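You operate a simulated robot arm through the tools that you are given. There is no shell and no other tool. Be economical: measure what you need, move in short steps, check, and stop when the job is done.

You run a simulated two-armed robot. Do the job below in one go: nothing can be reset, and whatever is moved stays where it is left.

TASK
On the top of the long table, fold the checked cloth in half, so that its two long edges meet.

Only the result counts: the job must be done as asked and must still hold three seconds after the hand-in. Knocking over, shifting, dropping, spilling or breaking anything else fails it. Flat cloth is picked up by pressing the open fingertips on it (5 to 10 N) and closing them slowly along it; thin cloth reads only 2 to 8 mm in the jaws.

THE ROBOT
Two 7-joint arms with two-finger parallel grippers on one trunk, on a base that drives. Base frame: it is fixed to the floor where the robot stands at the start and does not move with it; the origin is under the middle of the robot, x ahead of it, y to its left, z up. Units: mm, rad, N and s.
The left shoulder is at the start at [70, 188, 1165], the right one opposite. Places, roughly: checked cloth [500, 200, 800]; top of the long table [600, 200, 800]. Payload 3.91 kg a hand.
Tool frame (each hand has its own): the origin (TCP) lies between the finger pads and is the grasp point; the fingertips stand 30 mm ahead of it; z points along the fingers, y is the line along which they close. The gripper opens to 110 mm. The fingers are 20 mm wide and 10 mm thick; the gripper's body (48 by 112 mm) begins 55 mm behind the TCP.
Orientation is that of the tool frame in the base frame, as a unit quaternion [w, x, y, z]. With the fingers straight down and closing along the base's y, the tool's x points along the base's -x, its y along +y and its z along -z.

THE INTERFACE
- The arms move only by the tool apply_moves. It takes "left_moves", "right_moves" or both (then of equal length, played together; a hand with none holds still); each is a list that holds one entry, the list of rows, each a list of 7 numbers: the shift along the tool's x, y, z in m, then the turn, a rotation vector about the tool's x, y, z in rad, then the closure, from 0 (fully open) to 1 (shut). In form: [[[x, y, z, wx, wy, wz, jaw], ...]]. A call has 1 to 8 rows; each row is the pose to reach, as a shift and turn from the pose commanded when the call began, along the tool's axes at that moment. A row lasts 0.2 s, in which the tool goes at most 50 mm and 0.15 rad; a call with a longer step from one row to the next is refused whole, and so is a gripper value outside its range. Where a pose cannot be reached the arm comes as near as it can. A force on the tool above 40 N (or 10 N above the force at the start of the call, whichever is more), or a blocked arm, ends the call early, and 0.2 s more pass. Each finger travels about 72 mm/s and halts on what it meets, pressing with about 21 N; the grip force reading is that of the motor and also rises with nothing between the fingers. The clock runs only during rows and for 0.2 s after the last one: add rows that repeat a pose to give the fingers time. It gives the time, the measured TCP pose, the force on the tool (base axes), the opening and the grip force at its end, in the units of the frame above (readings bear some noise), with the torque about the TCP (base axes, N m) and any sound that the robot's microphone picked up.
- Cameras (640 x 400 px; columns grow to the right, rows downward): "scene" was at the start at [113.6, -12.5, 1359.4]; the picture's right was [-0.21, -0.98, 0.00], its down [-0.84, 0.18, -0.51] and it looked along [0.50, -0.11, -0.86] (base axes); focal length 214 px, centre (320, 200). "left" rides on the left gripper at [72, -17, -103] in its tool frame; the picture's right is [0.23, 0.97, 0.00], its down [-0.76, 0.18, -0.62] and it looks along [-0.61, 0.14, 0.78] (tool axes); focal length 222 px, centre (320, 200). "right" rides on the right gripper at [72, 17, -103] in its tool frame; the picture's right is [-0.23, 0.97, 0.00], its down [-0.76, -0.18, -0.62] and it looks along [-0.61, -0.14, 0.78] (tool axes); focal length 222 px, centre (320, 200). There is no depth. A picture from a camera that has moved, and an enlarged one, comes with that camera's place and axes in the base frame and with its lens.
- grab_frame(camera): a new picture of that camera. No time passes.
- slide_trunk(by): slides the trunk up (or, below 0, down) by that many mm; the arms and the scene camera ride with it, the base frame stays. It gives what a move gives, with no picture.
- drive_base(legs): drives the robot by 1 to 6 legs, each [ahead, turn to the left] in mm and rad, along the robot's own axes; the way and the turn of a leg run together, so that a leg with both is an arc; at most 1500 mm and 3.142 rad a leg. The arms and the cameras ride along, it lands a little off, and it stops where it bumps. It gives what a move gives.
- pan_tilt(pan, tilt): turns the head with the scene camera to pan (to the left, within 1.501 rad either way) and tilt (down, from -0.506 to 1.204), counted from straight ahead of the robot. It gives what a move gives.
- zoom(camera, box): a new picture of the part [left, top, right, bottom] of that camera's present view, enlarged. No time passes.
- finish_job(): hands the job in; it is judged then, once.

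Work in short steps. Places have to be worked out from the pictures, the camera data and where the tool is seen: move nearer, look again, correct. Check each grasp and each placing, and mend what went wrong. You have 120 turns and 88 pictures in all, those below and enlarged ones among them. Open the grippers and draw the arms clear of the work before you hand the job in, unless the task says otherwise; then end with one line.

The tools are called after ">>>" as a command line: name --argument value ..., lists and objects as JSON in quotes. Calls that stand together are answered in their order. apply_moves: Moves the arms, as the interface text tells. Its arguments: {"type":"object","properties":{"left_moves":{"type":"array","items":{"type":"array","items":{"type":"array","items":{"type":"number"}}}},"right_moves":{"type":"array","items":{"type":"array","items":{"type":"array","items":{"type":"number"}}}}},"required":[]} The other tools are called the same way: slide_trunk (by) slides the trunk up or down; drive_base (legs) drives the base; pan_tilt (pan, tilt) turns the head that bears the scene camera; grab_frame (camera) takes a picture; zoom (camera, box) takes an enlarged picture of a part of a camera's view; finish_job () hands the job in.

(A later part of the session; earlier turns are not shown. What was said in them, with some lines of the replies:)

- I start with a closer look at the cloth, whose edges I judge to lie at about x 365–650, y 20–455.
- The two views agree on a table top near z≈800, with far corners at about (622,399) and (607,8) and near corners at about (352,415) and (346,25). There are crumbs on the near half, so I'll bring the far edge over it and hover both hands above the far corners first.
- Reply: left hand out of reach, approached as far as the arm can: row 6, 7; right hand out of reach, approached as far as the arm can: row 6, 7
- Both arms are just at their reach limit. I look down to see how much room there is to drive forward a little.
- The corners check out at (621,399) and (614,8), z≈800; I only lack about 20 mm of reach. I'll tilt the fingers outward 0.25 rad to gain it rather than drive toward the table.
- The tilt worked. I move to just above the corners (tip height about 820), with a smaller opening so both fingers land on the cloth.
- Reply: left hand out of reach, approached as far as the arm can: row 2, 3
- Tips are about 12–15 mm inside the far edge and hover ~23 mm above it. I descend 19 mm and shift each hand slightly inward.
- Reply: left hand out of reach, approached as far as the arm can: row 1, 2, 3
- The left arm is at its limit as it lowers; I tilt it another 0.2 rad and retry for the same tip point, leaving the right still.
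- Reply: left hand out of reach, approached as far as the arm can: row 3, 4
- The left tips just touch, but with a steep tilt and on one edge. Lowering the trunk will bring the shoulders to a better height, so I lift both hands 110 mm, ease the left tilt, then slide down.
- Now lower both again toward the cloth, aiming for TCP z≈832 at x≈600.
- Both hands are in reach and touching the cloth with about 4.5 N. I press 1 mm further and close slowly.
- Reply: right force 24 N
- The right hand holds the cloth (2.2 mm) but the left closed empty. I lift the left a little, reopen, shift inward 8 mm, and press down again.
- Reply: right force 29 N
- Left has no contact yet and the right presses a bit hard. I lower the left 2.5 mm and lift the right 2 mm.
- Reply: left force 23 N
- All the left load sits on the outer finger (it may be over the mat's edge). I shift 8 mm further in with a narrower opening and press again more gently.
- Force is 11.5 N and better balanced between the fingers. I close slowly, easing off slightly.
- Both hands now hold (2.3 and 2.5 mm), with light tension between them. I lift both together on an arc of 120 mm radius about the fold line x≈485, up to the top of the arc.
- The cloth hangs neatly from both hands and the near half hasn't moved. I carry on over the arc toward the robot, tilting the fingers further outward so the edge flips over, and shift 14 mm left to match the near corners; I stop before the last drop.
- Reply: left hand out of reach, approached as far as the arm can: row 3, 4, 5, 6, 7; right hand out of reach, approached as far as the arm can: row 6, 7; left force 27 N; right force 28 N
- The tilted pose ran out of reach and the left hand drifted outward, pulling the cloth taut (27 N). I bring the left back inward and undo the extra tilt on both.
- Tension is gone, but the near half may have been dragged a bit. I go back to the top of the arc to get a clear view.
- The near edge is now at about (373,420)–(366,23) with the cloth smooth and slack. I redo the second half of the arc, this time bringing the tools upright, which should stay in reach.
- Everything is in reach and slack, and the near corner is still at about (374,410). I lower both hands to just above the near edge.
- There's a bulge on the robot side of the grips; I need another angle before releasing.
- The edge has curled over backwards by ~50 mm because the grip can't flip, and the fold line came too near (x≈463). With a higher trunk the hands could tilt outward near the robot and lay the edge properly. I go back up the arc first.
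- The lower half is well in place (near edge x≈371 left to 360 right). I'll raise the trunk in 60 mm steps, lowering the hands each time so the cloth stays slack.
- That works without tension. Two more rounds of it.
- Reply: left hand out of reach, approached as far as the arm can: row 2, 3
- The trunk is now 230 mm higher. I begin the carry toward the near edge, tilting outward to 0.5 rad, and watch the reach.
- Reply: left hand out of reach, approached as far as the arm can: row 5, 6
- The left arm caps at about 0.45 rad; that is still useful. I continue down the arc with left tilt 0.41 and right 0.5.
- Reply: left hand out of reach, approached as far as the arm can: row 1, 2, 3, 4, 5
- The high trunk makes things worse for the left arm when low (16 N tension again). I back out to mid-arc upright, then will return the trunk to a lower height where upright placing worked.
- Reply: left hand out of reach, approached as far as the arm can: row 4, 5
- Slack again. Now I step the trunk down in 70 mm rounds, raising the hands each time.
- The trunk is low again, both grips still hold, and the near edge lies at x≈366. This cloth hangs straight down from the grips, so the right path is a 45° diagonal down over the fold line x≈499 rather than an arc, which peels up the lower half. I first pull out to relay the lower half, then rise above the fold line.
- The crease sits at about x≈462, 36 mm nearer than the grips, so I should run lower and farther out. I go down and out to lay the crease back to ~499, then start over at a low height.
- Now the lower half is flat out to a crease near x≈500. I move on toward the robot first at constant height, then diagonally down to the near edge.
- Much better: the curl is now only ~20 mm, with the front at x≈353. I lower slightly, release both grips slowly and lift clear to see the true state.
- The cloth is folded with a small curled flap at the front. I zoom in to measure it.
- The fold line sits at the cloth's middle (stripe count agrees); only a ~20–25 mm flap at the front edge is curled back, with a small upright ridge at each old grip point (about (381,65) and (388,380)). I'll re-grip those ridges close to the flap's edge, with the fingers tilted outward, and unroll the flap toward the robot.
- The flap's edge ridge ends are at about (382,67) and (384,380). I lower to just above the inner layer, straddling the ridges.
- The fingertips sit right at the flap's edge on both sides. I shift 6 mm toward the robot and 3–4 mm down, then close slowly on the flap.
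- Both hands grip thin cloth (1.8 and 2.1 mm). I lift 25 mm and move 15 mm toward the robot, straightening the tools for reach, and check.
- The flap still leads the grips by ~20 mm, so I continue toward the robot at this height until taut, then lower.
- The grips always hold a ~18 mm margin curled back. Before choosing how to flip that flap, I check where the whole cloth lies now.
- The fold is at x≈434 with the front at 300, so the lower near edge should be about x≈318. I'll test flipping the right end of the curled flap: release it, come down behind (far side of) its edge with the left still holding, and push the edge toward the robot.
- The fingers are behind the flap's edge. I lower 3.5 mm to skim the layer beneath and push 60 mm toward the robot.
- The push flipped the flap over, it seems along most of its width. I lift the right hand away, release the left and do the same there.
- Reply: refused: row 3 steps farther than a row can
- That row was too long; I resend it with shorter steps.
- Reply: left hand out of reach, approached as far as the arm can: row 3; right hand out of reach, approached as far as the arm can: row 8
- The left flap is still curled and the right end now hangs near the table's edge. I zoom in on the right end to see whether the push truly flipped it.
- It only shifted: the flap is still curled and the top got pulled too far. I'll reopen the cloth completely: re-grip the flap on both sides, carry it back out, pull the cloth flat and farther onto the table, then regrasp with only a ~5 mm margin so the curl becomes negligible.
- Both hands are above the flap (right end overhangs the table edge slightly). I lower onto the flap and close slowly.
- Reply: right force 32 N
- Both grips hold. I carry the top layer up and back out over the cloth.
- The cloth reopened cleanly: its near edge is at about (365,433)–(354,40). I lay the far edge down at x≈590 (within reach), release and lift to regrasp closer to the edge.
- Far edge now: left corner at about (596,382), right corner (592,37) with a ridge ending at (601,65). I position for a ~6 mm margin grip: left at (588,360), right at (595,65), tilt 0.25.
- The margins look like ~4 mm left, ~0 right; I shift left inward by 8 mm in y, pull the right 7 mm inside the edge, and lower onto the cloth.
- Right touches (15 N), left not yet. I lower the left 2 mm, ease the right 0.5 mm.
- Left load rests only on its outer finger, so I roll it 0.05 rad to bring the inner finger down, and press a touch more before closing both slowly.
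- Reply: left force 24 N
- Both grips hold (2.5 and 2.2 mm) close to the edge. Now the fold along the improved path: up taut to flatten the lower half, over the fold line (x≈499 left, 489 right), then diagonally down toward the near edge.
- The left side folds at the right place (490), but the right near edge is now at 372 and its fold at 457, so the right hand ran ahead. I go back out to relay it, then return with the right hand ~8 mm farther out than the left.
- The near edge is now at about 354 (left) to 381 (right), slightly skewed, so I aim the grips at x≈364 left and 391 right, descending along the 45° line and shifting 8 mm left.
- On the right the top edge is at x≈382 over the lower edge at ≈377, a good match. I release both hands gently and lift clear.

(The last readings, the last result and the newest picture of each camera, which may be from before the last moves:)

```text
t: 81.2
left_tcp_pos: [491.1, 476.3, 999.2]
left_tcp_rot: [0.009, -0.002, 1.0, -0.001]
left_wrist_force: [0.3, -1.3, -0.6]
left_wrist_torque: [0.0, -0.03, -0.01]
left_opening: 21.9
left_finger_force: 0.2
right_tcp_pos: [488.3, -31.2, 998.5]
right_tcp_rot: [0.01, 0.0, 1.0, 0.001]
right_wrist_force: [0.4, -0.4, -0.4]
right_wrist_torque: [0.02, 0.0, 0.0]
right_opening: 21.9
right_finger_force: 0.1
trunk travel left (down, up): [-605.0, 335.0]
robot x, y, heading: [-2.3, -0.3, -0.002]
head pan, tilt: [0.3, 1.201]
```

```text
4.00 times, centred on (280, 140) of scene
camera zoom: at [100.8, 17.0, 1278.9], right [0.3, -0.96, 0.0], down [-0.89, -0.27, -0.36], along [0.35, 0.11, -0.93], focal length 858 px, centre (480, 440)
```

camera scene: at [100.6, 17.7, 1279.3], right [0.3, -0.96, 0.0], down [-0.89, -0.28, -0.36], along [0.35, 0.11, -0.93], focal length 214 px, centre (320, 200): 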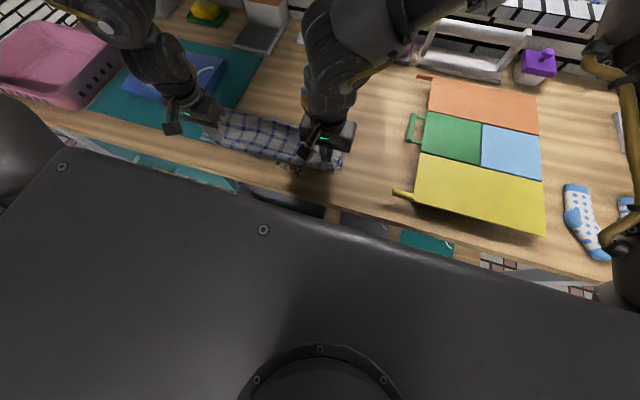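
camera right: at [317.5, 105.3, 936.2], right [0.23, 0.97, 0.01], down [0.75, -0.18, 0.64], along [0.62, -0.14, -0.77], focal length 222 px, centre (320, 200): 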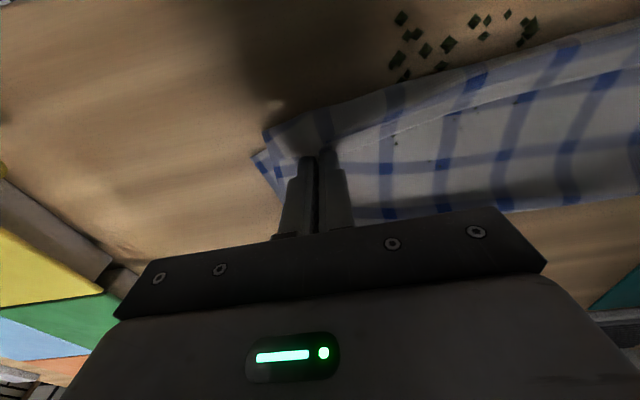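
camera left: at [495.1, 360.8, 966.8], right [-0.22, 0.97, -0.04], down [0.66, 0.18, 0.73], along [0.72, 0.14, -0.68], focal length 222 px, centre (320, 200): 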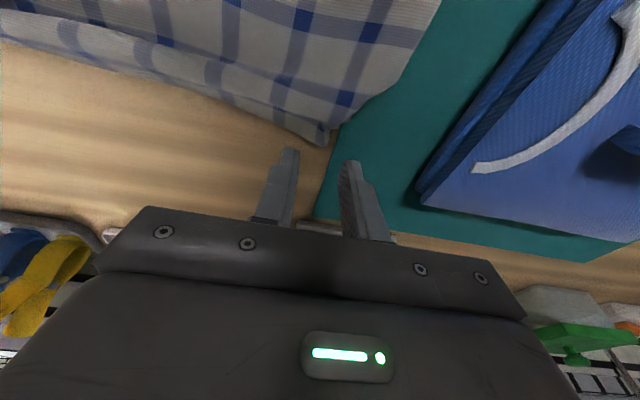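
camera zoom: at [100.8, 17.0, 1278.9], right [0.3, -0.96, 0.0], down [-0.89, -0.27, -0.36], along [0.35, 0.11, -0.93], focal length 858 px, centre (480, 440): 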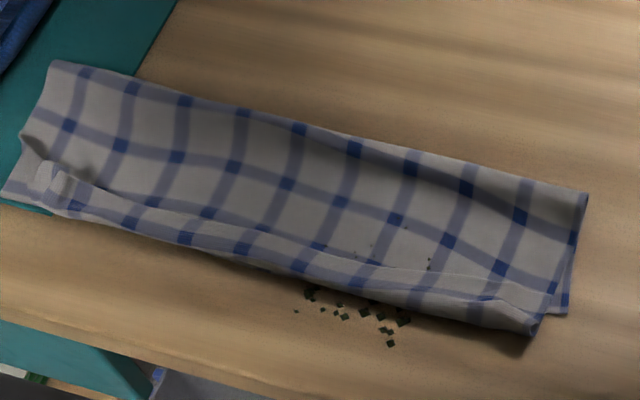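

The cloth now lies folded: fold line x≈470, top edge (a ~22 mm lip curled back) at x≈380, lower edge at 380 right / 353 left. The lower layer is still rumpled, so I'll pull the fold line outward (right ~44 mm, left ~17 mm), then lift and drop the lip so that it falls forward. First I go above the fold corners.

>>> apply_moves --left_moves '[[[0.006, -0.01, 0.03, 0, 0, 0, 0.73], [0.012, -0.02, 0.06, 0, 0, 0, 0.73], [0.018, -0.03, 0.09, 0, 0, 0, 0.73], [0.025, -0.04, 0.12, 0, 0, 0, 0.73], [0.031, -0.051, 0.148, 0, 0, 0, 0.73], [0.031, -0.051, 0.16, 0, 0, 0, 0.73], [0.031, -0.051, 0.16, 0, 0, 0, 0.73]]]' --right_moves '[[[0.005, 0.02, 0.03, 0, 0, 0, 0.73], [0.01, 0.042, 0.06, 0, 0, 0, 0.73], [0.015, 0.064, 0.09, 0, 0, 0, 0.73], [0.021, 0.086, 0.12, 0, 0, 0, 0.73], [0.026, 0.106, 0.148, 0, 0, 0, 0.73], [0.026, 0.106, 0.159, 0, 0, 0, 0.73], [0.026, 0.106, 0.159, 0, 0, 0, 0.73]]]'

```text
t: 82.8
left_tcp_pos: [463.0, 426.6, 839.0]
left_tcp_rot: [0.008, -0.002, 1.0, -0.002]
left_wrist_force: [0.1, -0.4, 0.3]
left_wrist_torque: [0.01, 0.01, 0.0]
left_opening: 29.8
left_finger_force: 0.0
right_tcp_pos: [466.1, 75.4, 837.7]
right_tcp_rot: [0.01, 0.001, 1.0, 0.0]
right_wrist_force: [-0.2, -0.2, -0.1]
right_wrist_torque: [-0.07, -0.04, -0.02]
right_opening: 29.8
right_finger_force: 0.0
trunk travel left (down, up): [-605.0, 335.0]
robot x, y, heading: [-0.2, -0.5, -0.005]
head pan, tilt: [0.3, 1.201]
```

Hovering just over the fold. I lower until the tips press, and check the force.

>>> apply_moves --left_moves '[[[0.003, 0, 0.003, 0, 0, 0, 0.73], [0.004, 0, 0.005, 0, 0, 0, 0.73], [0.004, 0, 0.0055, 0, 0, 0, 0.73], [0.004, 0, 0.0055, 0, 0, 0, 0.73]]]' --right_moves '[[[0.003, 0, 0.003, 0, 0, 0, 0.73], [0.005, 0, 0.0045, 0, 0, 0, 0.73], [0.005, 0, 0.0055, 0, 0, 0, 0.73], [0.005, 0, 0.0055, 0, 0, 0, 0.73]]]'

```text
t: 83.8
left_tcp_pos: [459.0, 424.2, 835.0]
left_tcp_rot: [0.012, -0.002, 1.0, -0.001]
left_wrist_force: [7.0, 2.4, 18.3]
left_wrist_torque: [-0.26, -0.11, 0.14]
left_opening: 28.0
left_finger_force: 0.2
right_tcp_pos: [460.6, 73.9, 832.3]
right_tcp_rot: [0.01, 0.0, 1.0, 0.001]
right_wrist_force: [0.2, 0.2, 1.4]
right_wrist_torque: [-0.02, -0.03, -0.01]
right_opening: 29.7
right_finger_force: 0.0
trunk travel left (down, up): [-605.0, 335.0]
robot x, y, heading: [-5.0, 1.7, 0.003]
head pan, tilt: [0.3, 1.201]
```

Left presses enough (18 N), right barely; I adjust and close slowly.

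>>> apply_moves --left_moves '[[[0, 0, -0.0005, 0, 0, 0, 0.73], [0, 0, -0.0005, 0, 0, 0, 0.77], [0, 0, -0.0005, 0, 0, 0, 0.81], [0, 0, -0.0005, 0, 0, 0, 0.85], [0, 0, -0.0005, 0, 0, 0, 0.89], [0, 0, -0.0005, 0, 0, 0, 0.94], [0, 0, -0.0005, 0, 0, 0, 1], [0, 0, -0.0005, 0, 0, 0, 1]]]' --right_moves '[[[0, 0, 0.0012, 0, 0, 0, 0.73], [0, 0, 0.0013, 0, 0, 0, 0.77], [0, 0, 0.0013, 0, 0, 0, 0.81], [0, 0, 0.0013, 0, 0, 0, 0.85], [0, 0, 0.0013, 0, 0, 0, 0.89], [0, 0, 0.0013, 0, 0, 0, 0.94], [0, 0, 0.0013, 0, 0, 0, 1], [0, 0, 0.0013, 0, 0, 0, 1]]]'

```text
t: 85.5
left_tcp_pos: [458.1, 423.3, 834.8]
left_tcp_rot: [0.011, -0.002, 1.0, -0.001]
left_wrist_force: [-1.5, -12.8, 14.1]
left_wrist_torque: [-0.49, 0.13, 0.08]
left_opening: 3.1
left_finger_force: 21.0
right_tcp_pos: [459.5, 74.1, 834.0]
right_tcp_rot: [0.011, 0.0, 1.0, 0.001]
right_wrist_force: [1.1, 5.3, 7.5]
right_wrist_torque: [0.2, 0.02, -0.09]
right_opening: 3.8
right_finger_force: 21.0
trunk travel left (down, up): [-605.0, 335.0]
robot x, y, heading: [0.1, -1.7, -0.001]
head pan, tilt: [0.3, 1.201]
```

Both hold the fold (3.1 and 3.8 mm, more than one layer). I raise them slightly and pull outward: left 20 mm, right 42 mm.

>>> apply_moves --left_moves '[[[0, -0.003, -0.004, 0, 0, 0, 1], [-0.005, -0.004, -0.005, 0, 0, 0, 1], [-0.01, -0.004, -0.005, 0, 0, 0, 1], [-0.015, -0.004, -0.005, 0, 0, 0, 1], [-0.02, -0.004, -0.004, 0, 0, 0, 1], [-0.02, -0.004, -0.002, 0, 0, 0, 1]]]' --right_moves '[[[0, 0.002, -0.004, 0, 0, 0, 1], [-0.011, 0.003, -0.005, 0, 0, 0, 1], [-0.022, 0.003, -0.005, 0, 0, 0, 1], [-0.033, 0.003, -0.005, 0, 0, 0, 1], [-0.042, 0.003, -0.004, 0, 0, 0, 1], [-0.042, 0.003, -0.002, 0, 0, 0, 1]]]'

>>> zoom --camera "scene" --box '[200, 90, 360, 190]'

```text
t: 87.0
left_tcp_pos: [477.6, 422.6, 835.9]
left_tcp_rot: [0.01, -0.002, 1.0, -0.002]
left_wrist_force: [-0.4, -1.2, 0.8]
left_wrist_torque: [-0.03, 0.01, -0.03]
left_opening: 2.6
left_finger_force: 21.2
right_tcp_pos: [501.7, 76.6, 835.3]
right_tcp_rot: [0.011, 0.001, 1.0, 0.0]
right_wrist_force: [-0.4, 1.5, 4.2]
right_wrist_torque: [0.06, -0.01, 0.01]
right_opening: 2.2
right_finger_force: 21.6
trunk travel left (down, up): [-605.0, 335.0]
robot x, y, heading: [-1.6, 0.8, 0.002]
head pan, tilt: [0.3, 1.201]
```

```text
4.00 times, centred on (280, 140) of scene
camera zoom: at [100.0, 18.3, 1279.1], right [0.3, -0.96, 0.0], down [-0.89, -0.28, -0.36], along [0.35, 0.11, -0.93], focal length 858 px, centre (480, 440)
```

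zoom: 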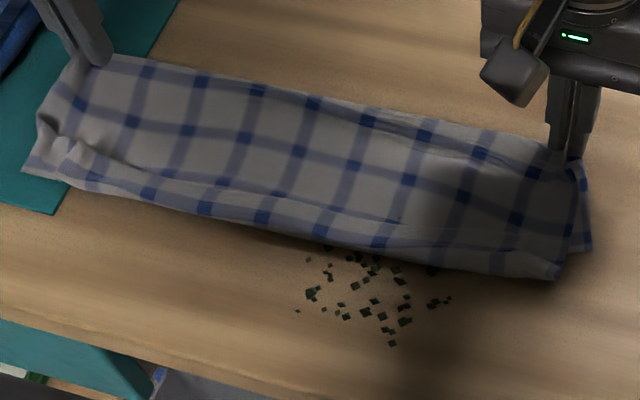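

Pulling moved both layers together: fold now ≈499 right / 482 left, lower edge ≈430 right / 375 left, top (lip) edge ≈423 right / 395 left — so the edges already meet within ~20 mm. I'll try to improve the lip: release the fold, go above the old lip ridges and look.

>>> apply_moves --left_moves '[[[0, 0, 0, 0, 0, 0, 0.9], [0, 0, 0, 0, 0, 0, 0.76], [0, 0, -0.03, 0, 0, 0, 0.76], [0.03, -0.013, -0.04, 0, 0, 0, 0.76], [0.06, -0.026, -0.04, 0, 0, 0, 0.76], [0.086, -0.039, -0.032, 0, 0, 0, 0.76], [0.086, -0.039, -0.025, 0, 0, 0, 0.76]]]' --right_moves '[[[0, 0, 0, 0, 0, 0, 0.9], [0, 0, 0, 0, 0, 0, 0.76], [0, 0, -0.03, 0, 0, 0, 0.76], [0.026, 0.005, -0.04, 0, 0, 0, 0.76], [0.052, 0.01, -0.04, 0, 0, 0, 0.76], [0.077, 0.014, -0.032, 0, 0, 0, 0.76], [0.077, 0.014, -0.025, 0, 0, 0, 0.76]]]'

>>> grab_frame --camera "right"

>>> grab_frame --camera "left"

```text
t: 88.5
left_tcp_pos: [393.4, 382.9, 858.8]
left_tcp_rot: [0.009, -0.003, 1.0, -0.001]
left_wrist_force: [0.7, 0.2, 0.3]
left_wrist_torque: [0.03, 0.03, 0.03]
left_opening: 26.4
left_finger_force: 0.0
right_tcp_pos: [426.7, 90.6, 857.6]
right_tcp_rot: [0.01, -0.001, 1.0, 0.0]
right_wrist_force: [0.5, 1.7, 0.5]
right_wrist_torque: [0.0, 0.03, 0.02]
right_opening: 26.5
right_finger_force: 0.1
trunk travel left (down, up): [-605.0, 335.0]
robot x, y, heading: [1.9, 1.5, -0.003]
head pan, tilt: [0.3, 1.201]
```

```text
9 pictures are left
camera right: at [352.0, 108.6, 958.0], right [0.23, 0.97, 0.0], down [0.75, -0.18, 0.64], along [0.62, -0.14, -0.77], focal length 222 px, centre (320, 200)
```

right: 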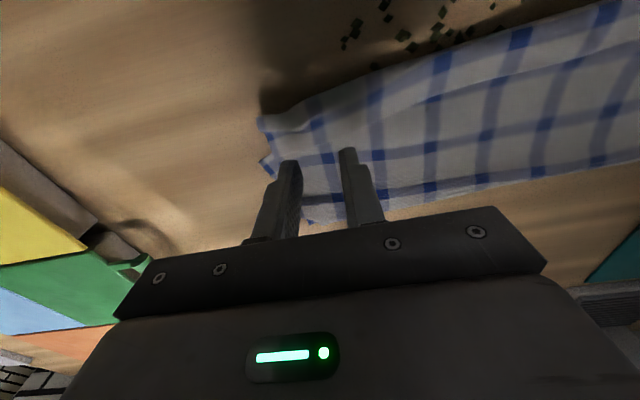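

```text
8 pictures are left
camera left: at [318.1, 366.2, 960.9], right [-0.23, 0.97, -0.01], down [0.75, 0.18, 0.64], along [0.62, 0.14, -0.77], focal length 222 px, centre (320, 200)
```

left: 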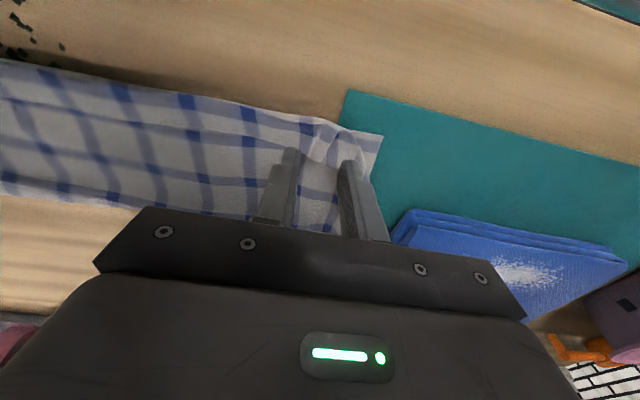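

I tilt both hands outward 0.25, set the contact points 5–7 mm inside the lip's edge, lower and close gently on the old ridges.

>>> apply_moves --left_moves '[[[0.002, 0, 0.006, 0, -0.12, 0, 0.76], [0.005, 0, 0.014, 0, -0.23, 0, 0.76], [0.005, 0, 0.022, 0, -0.23, 0, 0.76], [0.005, 0, 0.023, 0, -0.23, 0, 0.8], [0.005, 0, 0.023, 0, -0.23, 0, 0.85], [0.005, 0, 0.023, 0, -0.23, 0, 0.9], [0.005, 0, 0.023, 0, -0.23, 0, 1], [0.005, 0, 0.023, 0, -0.23, 0, 1]]]' --right_moves '[[[0.003, 0, 0.006, 0, -0.12, 0, 0.76], [0.006, 0, 0.014, 0, -0.23, 0, 0.76], [0.006, 0, 0.0205, 0, -0.23, 0, 0.76], [0.006, 0, 0.0215, 0, -0.23, 0, 0.8], [0.006, 0, 0.0215, 0, -0.23, 0, 0.85], [0.006, 0, 0.0215, 0, -0.23, 0, 0.9], [0.006, 0, 0.0215, 0, -0.23, 0, 1], [0.006, 0, 0.0215, 0, -0.23, 0, 1]]]'

```text
t: 90.3
left_tcp_pos: [386.7, 383.3, 836.3]
left_tcp_rot: [0.125, -0.003, 0.992, -0.001]
left_wrist_force: [0.8, 5.0, 11.8]
left_wrist_torque: [0.27, 0.0, -0.03]
left_opening: 3.5
left_finger_force: 20.7
right_tcp_pos: [419.0, 91.7, 838.2]
right_tcp_rot: [0.124, 0.0, 0.992, -0.001]
right_wrist_force: [-0.2, -0.1, 0.4]
right_wrist_torque: [-0.03, 0.02, 0.02]
right_opening: 0.0
right_finger_force: 21.3
trunk travel left (down, up): [-605.0, 335.0]
robot x, y, heading: [-1.5, -0.4, 0.001]
head pan, tilt: [0.3, 1.201]
```

Left gripped (3.5 mm), right closed empty. I retry the right 4 mm lower.

>>> apply_moves --right_moves '[[[-0.003, 0, -0.012, 0, 0, 0, 0.9], [-0.003, 0, -0.012, 0, 0, 0, 0.75], [-0.001, 0, -0.003, 0, 0, 0, 0.75], [0.001, 0, 0.004, 0, 0, 0, 0.75], [0.001, 0, 0.0045, 0, 0, 0, 0.8], [0.001, 0, 0.0045, 0, 0, 0, 0.86], [0.001, 0, 0.0045, 0, 0, 0, 0.93], [0.001, 0, 0.0045, 0, 0, 0, 1]]]'

>>> apply_moves --right_moves '[[[0, 0, 0, 0, 0, 0, 1]]]'

>>> zoom --camera "right" --box '[180, 30, 500, 230]'

```text
t: 92.2
left_tcp_pos: [386.4, 382.0, 836.0]
left_tcp_rot: [0.125, -0.003, 0.992, -0.001]
left_wrist_force: [1.5, -2.9, 2.6]
left_wrist_torque: [-0.09, -0.05, -0.05]
left_opening: 3.3
left_finger_force: 21.3
right_tcp_pos: [419.0, 91.7, 833.2]
right_tcp_rot: [0.126, 0.001, 0.992, 0.0]
right_wrist_force: [1.6, 2.5, 28.6]
right_wrist_torque: [0.04, -0.01, 0.01]
right_opening: 2.3
right_finger_force: 21.1
trunk travel left (down, up): [-605.0, 335.0]
robot x, y, heading: [-2.1, -1.2, -0.003]
head pan, tilt: [0.3, 1.201]
```

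```text
t: 92.5
left_tcp_pos: [386.4, 381.8, 836.9]
left_tcp_rot: [0.125, -0.004, 0.992, -0.002]
left_wrist_force: [1.3, -3.0, 1.9]
left_wrist_torque: [-0.1, -0.05, -0.02]
left_opening: 3.1
left_finger_force: 21.2
right_tcp_pos: [418.1, 91.7, 834.2]
right_tcp_rot: [0.126, 0.001, 0.992, 0.001]
right_wrist_force: [2.6, 2.4, 31.7]
right_wrist_torque: [0.07, -0.01, -0.04]
right_opening: 2.3
right_finger_force: 21.7
trunk travel left (down, up): [-605.0, 335.0]
robot x, y, heading: [1.5, -0.6, 0.001]
head pan, tilt: [0.3, 1.201]
```

```text
2.00 times, centred on (340, 130) of right
camera zoom: at [322.5, 109.2, 914.8], right [0.22, 0.97, 0.06], down [0.58, -0.18, 0.79], along [0.78, -0.14, -0.61], focal length 444 px, centre (280, 340)
```

zoom: 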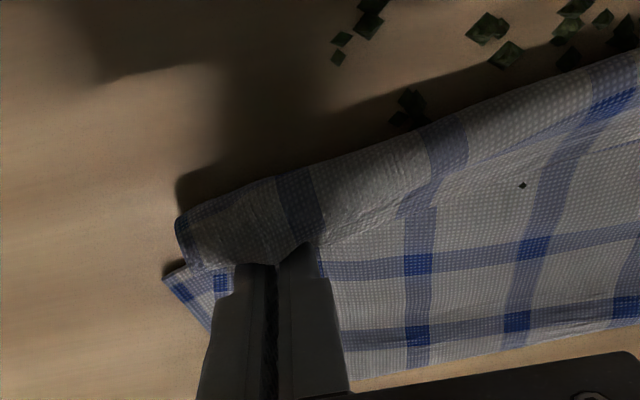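

The right hand now holds just the lip's edge. I lift both slightly, shift the left edge ~16 mm toward the robot and the right ~5 mm outward so the top edge lies over the lower edge all along, straighten the tools, and set down.

>>> apply_moves --left_moves '[[[-0.002, 0, -0.0077, 0, 0, 0, 1], [-0.0001, 0, -0.0165, 0, 0.1, 0, 1], [0.0047, 0, -0.0157, 0, 0.2, 0, 1], [0.0047, 0, -0.0157, 0, 0.25, 0, 1]]]' --right_moves '[[[-0.002, 0, -0.0077, 0, 0, 0, 1], [-0.0093, 0, -0.012, 0, 0.1, 0, 1], [-0.0161, 0, -0.0103, 0, 0.2, 0, 1], [-0.0161, 0, -0.0103, 0, 0.25, 0, 1]]]'

>>> zoom --camera "left" --box '[100, 30, 420, 230]'

>>> zoom --camera "scene" --box '[200, 90, 360, 190]'

```text
t: 93.5
left_tcp_pos: [378.2, 381.0, 850.3]
left_tcp_rot: [-0.001, -0.003, 1.0, -0.001]
left_wrist_force: [0.6, -3.7, -0.3]
left_wrist_torque: [-0.11, -0.04, 0.02]
left_opening: 2.9
left_finger_force: 21.2
right_tcp_pos: [431.0, 92.1, 845.7]
right_tcp_rot: [-0.001, 0.0, 1.0, 0.0]
right_wrist_force: [-0.7, 4.0, -0.3]
right_wrist_torque: [0.13, -0.01, -0.01]
right_opening: 2.3
right_finger_force: 21.3
trunk travel left (down, up): [-605.0, 335.0]
robot x, y, heading: [0.5, 2.5, -0.002]
head pan, tilt: [0.3, 1.201]
```

```text
2.00 times, centred on (260, 130) of left
camera zoom: at [306.5, 365.0, 953.6], right [-0.23, 0.97, 0.0], down [0.76, 0.18, 0.62], along [0.6, 0.14, -0.78], focal length 444 px, centre (440, 340)
```

zoom: 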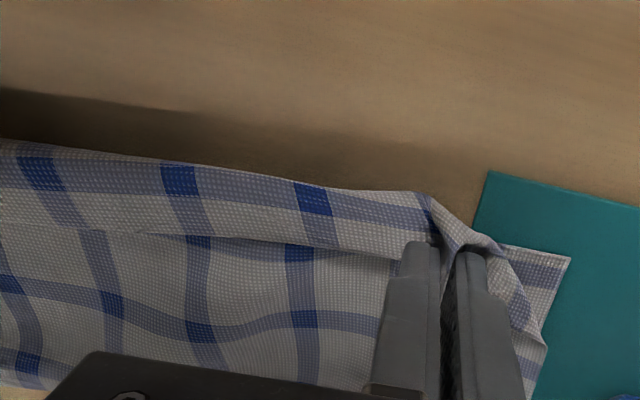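

```text
4.00 times, centred on (280, 140) of scene
camera zoom: at [100.7, 18.1, 1278.9], right [0.3, -0.96, 0.0], down [-0.89, -0.28, -0.36], along [0.35, 0.11, -0.93], focal length 858 px, centre (480, 440)
```

zoom: 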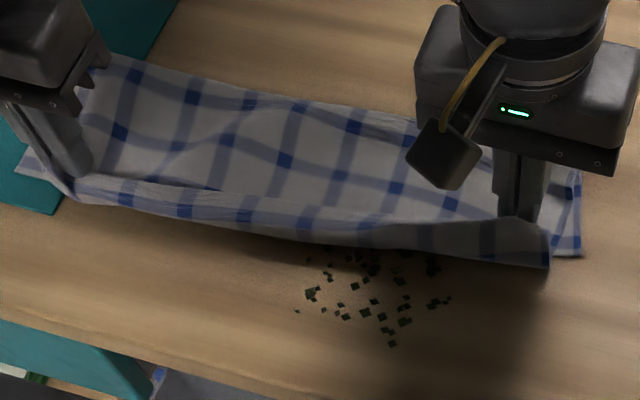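

The top edge now lies at ≈378 left / 405 middle / 431 right over a lower edge at ≈374 / 398 / 423: within about 8 mm all along. I lower, release and retreat upward.

>>> apply_moves --left_moves '[[[0.002, 0, 0.006, 0, 0, 0, 1], [0.004, 0, 0.012, 0, 0, 0, 1], [0.004, 0, 0.013, 0, 0, 0, 0.94], [0.004, 0, 0.013, 0, 0, 0, 0.86], [0.004, 0, 0.013, 0, 0, 0, 0.78], [0.004, 0, -0.005, 0, 0, 0, 0.78], [0.004, 0, -0.04, 0, 0, 0, 0.78], [0.004, 0, -0.085, 0, 0, 0, 0.78]]]' --right_moves '[[[0.002, 0, 0.004, 0, 0, 0, 1], [0.006, 0, 0.008, 0, 0, 0, 1], [0.006, 0, 0.009, 0, 0, 0, 0.94], [0.006, 0, 0.009, 0, 0, 0, 0.86], [0.006, 0, 0.009, 0, 0, 0, 0.78], [0.006, 0, -0.005, 0, 0, 0, 0.78], [0.006, 0, -0.04, 0, 0, 0, 0.78], [0.006, 0, -0.085, 0, 0, 0, 0.78]]]'

>>> apply_moves --left_moves '[[[-0.03, 0.025, -0.02, 0, 0, 0, 0.78], [-0.06, 0.05, -0.04, 0, 0, 0, 0.78], [-0.09, 0.075, -0.06, 0, 0, 0, 0.5], [-0.11, 0.09, -0.08, 0, 0, 0, 0]]]' --right_moves '[[[-0.02, -0.03, -0.02, 0, 0, 0, 0.78], [-0.04, -0.06, -0.04, 0, 0, 0, 0.78], [-0.06, -0.09, -0.06, 0, 0, 0, 0.5], [-0.07, -0.12, -0.08, 0, 0, 0, 0]]]'

>>> zoom --camera "scene" --box '[200, 90, 360, 190]'

```text
t: 95.3
left_tcp_pos: [372.9, 380.2, 936.1]
left_tcp_rot: [-0.001, -0.003, 1.0, -0.001]
left_wrist_force: [0.0, 0.3, 0.7]
left_wrist_torque: [0.02, -0.04, -0.03]
left_opening: 24.3
left_finger_force: 0.0
right_tcp_pos: [423.3, 88.4, 930.8]
right_tcp_rot: [0.0, 0.0, 1.0, 0.0]
right_wrist_force: [-0.2, 0.0, 0.2]
right_wrist_torque: [-0.01, -0.04, -0.02]
right_opening: 24.2
right_finger_force: 0.1
trunk travel left (down, up): [-605.0, 335.0]
robot x, y, heading: [3.1, 4.7, 0.003]
head pan, tilt: [0.3, 1.201]
```

```text
t: 96.3
left_tcp_pos: [481.7, 472.5, 1018.0]
left_tcp_rot: [0.0, -0.003, 1.0, -0.001]
left_wrist_force: [-0.6, 0.0, 0.5]
left_wrist_torque: [0.0, -0.05, 0.01]
left_opening: 106.7
left_finger_force: 0.1
right_tcp_pos: [493.9, -31.0, 1011.5]
right_tcp_rot: [-0.001, 0.0, 1.0, 0.001]
right_wrist_force: [-0.4, 0.7, -0.4]
right_wrist_torque: [0.02, 0.0, 0.01]
right_opening: 106.9
right_finger_force: 0.0
trunk travel left (down, up): [-605.0, 335.0]
robot x, y, heading: [-0.8, -0.5, -0.003]
head pan, tilt: [0.3, 1.201]
```

```text
4.00 times, centred on (280, 140) of scene
camera zoom: at [99.2, 16.8, 1279.0], right [0.3, -0.96, 0.0], down [-0.89, -0.28, -0.36], along [0.35, 0.11, -0.93], focal length 858 px, centre (480, 440)
```

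zoom: 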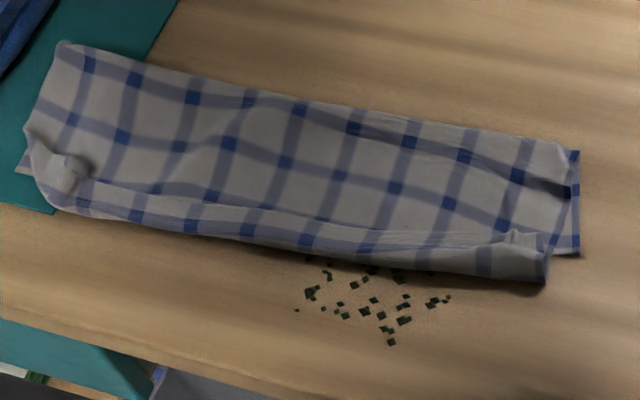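

The cloth lies still on the table, folded. The top long edge is within about 10 mm of the lower one along its length, with a small turned-back lip at the front. Both hands are open and clear, so I hand in.

>>> finish_job

```text
The job is handed in.
```

I folded the checked cloth in half on the long table and handed it in. By my last picture the two long edges meet within about 10 mm. It isn't perfectly neat: the top edge has a lip of about 20 mm turned back, and the lower layer is probably rumpled underneath.
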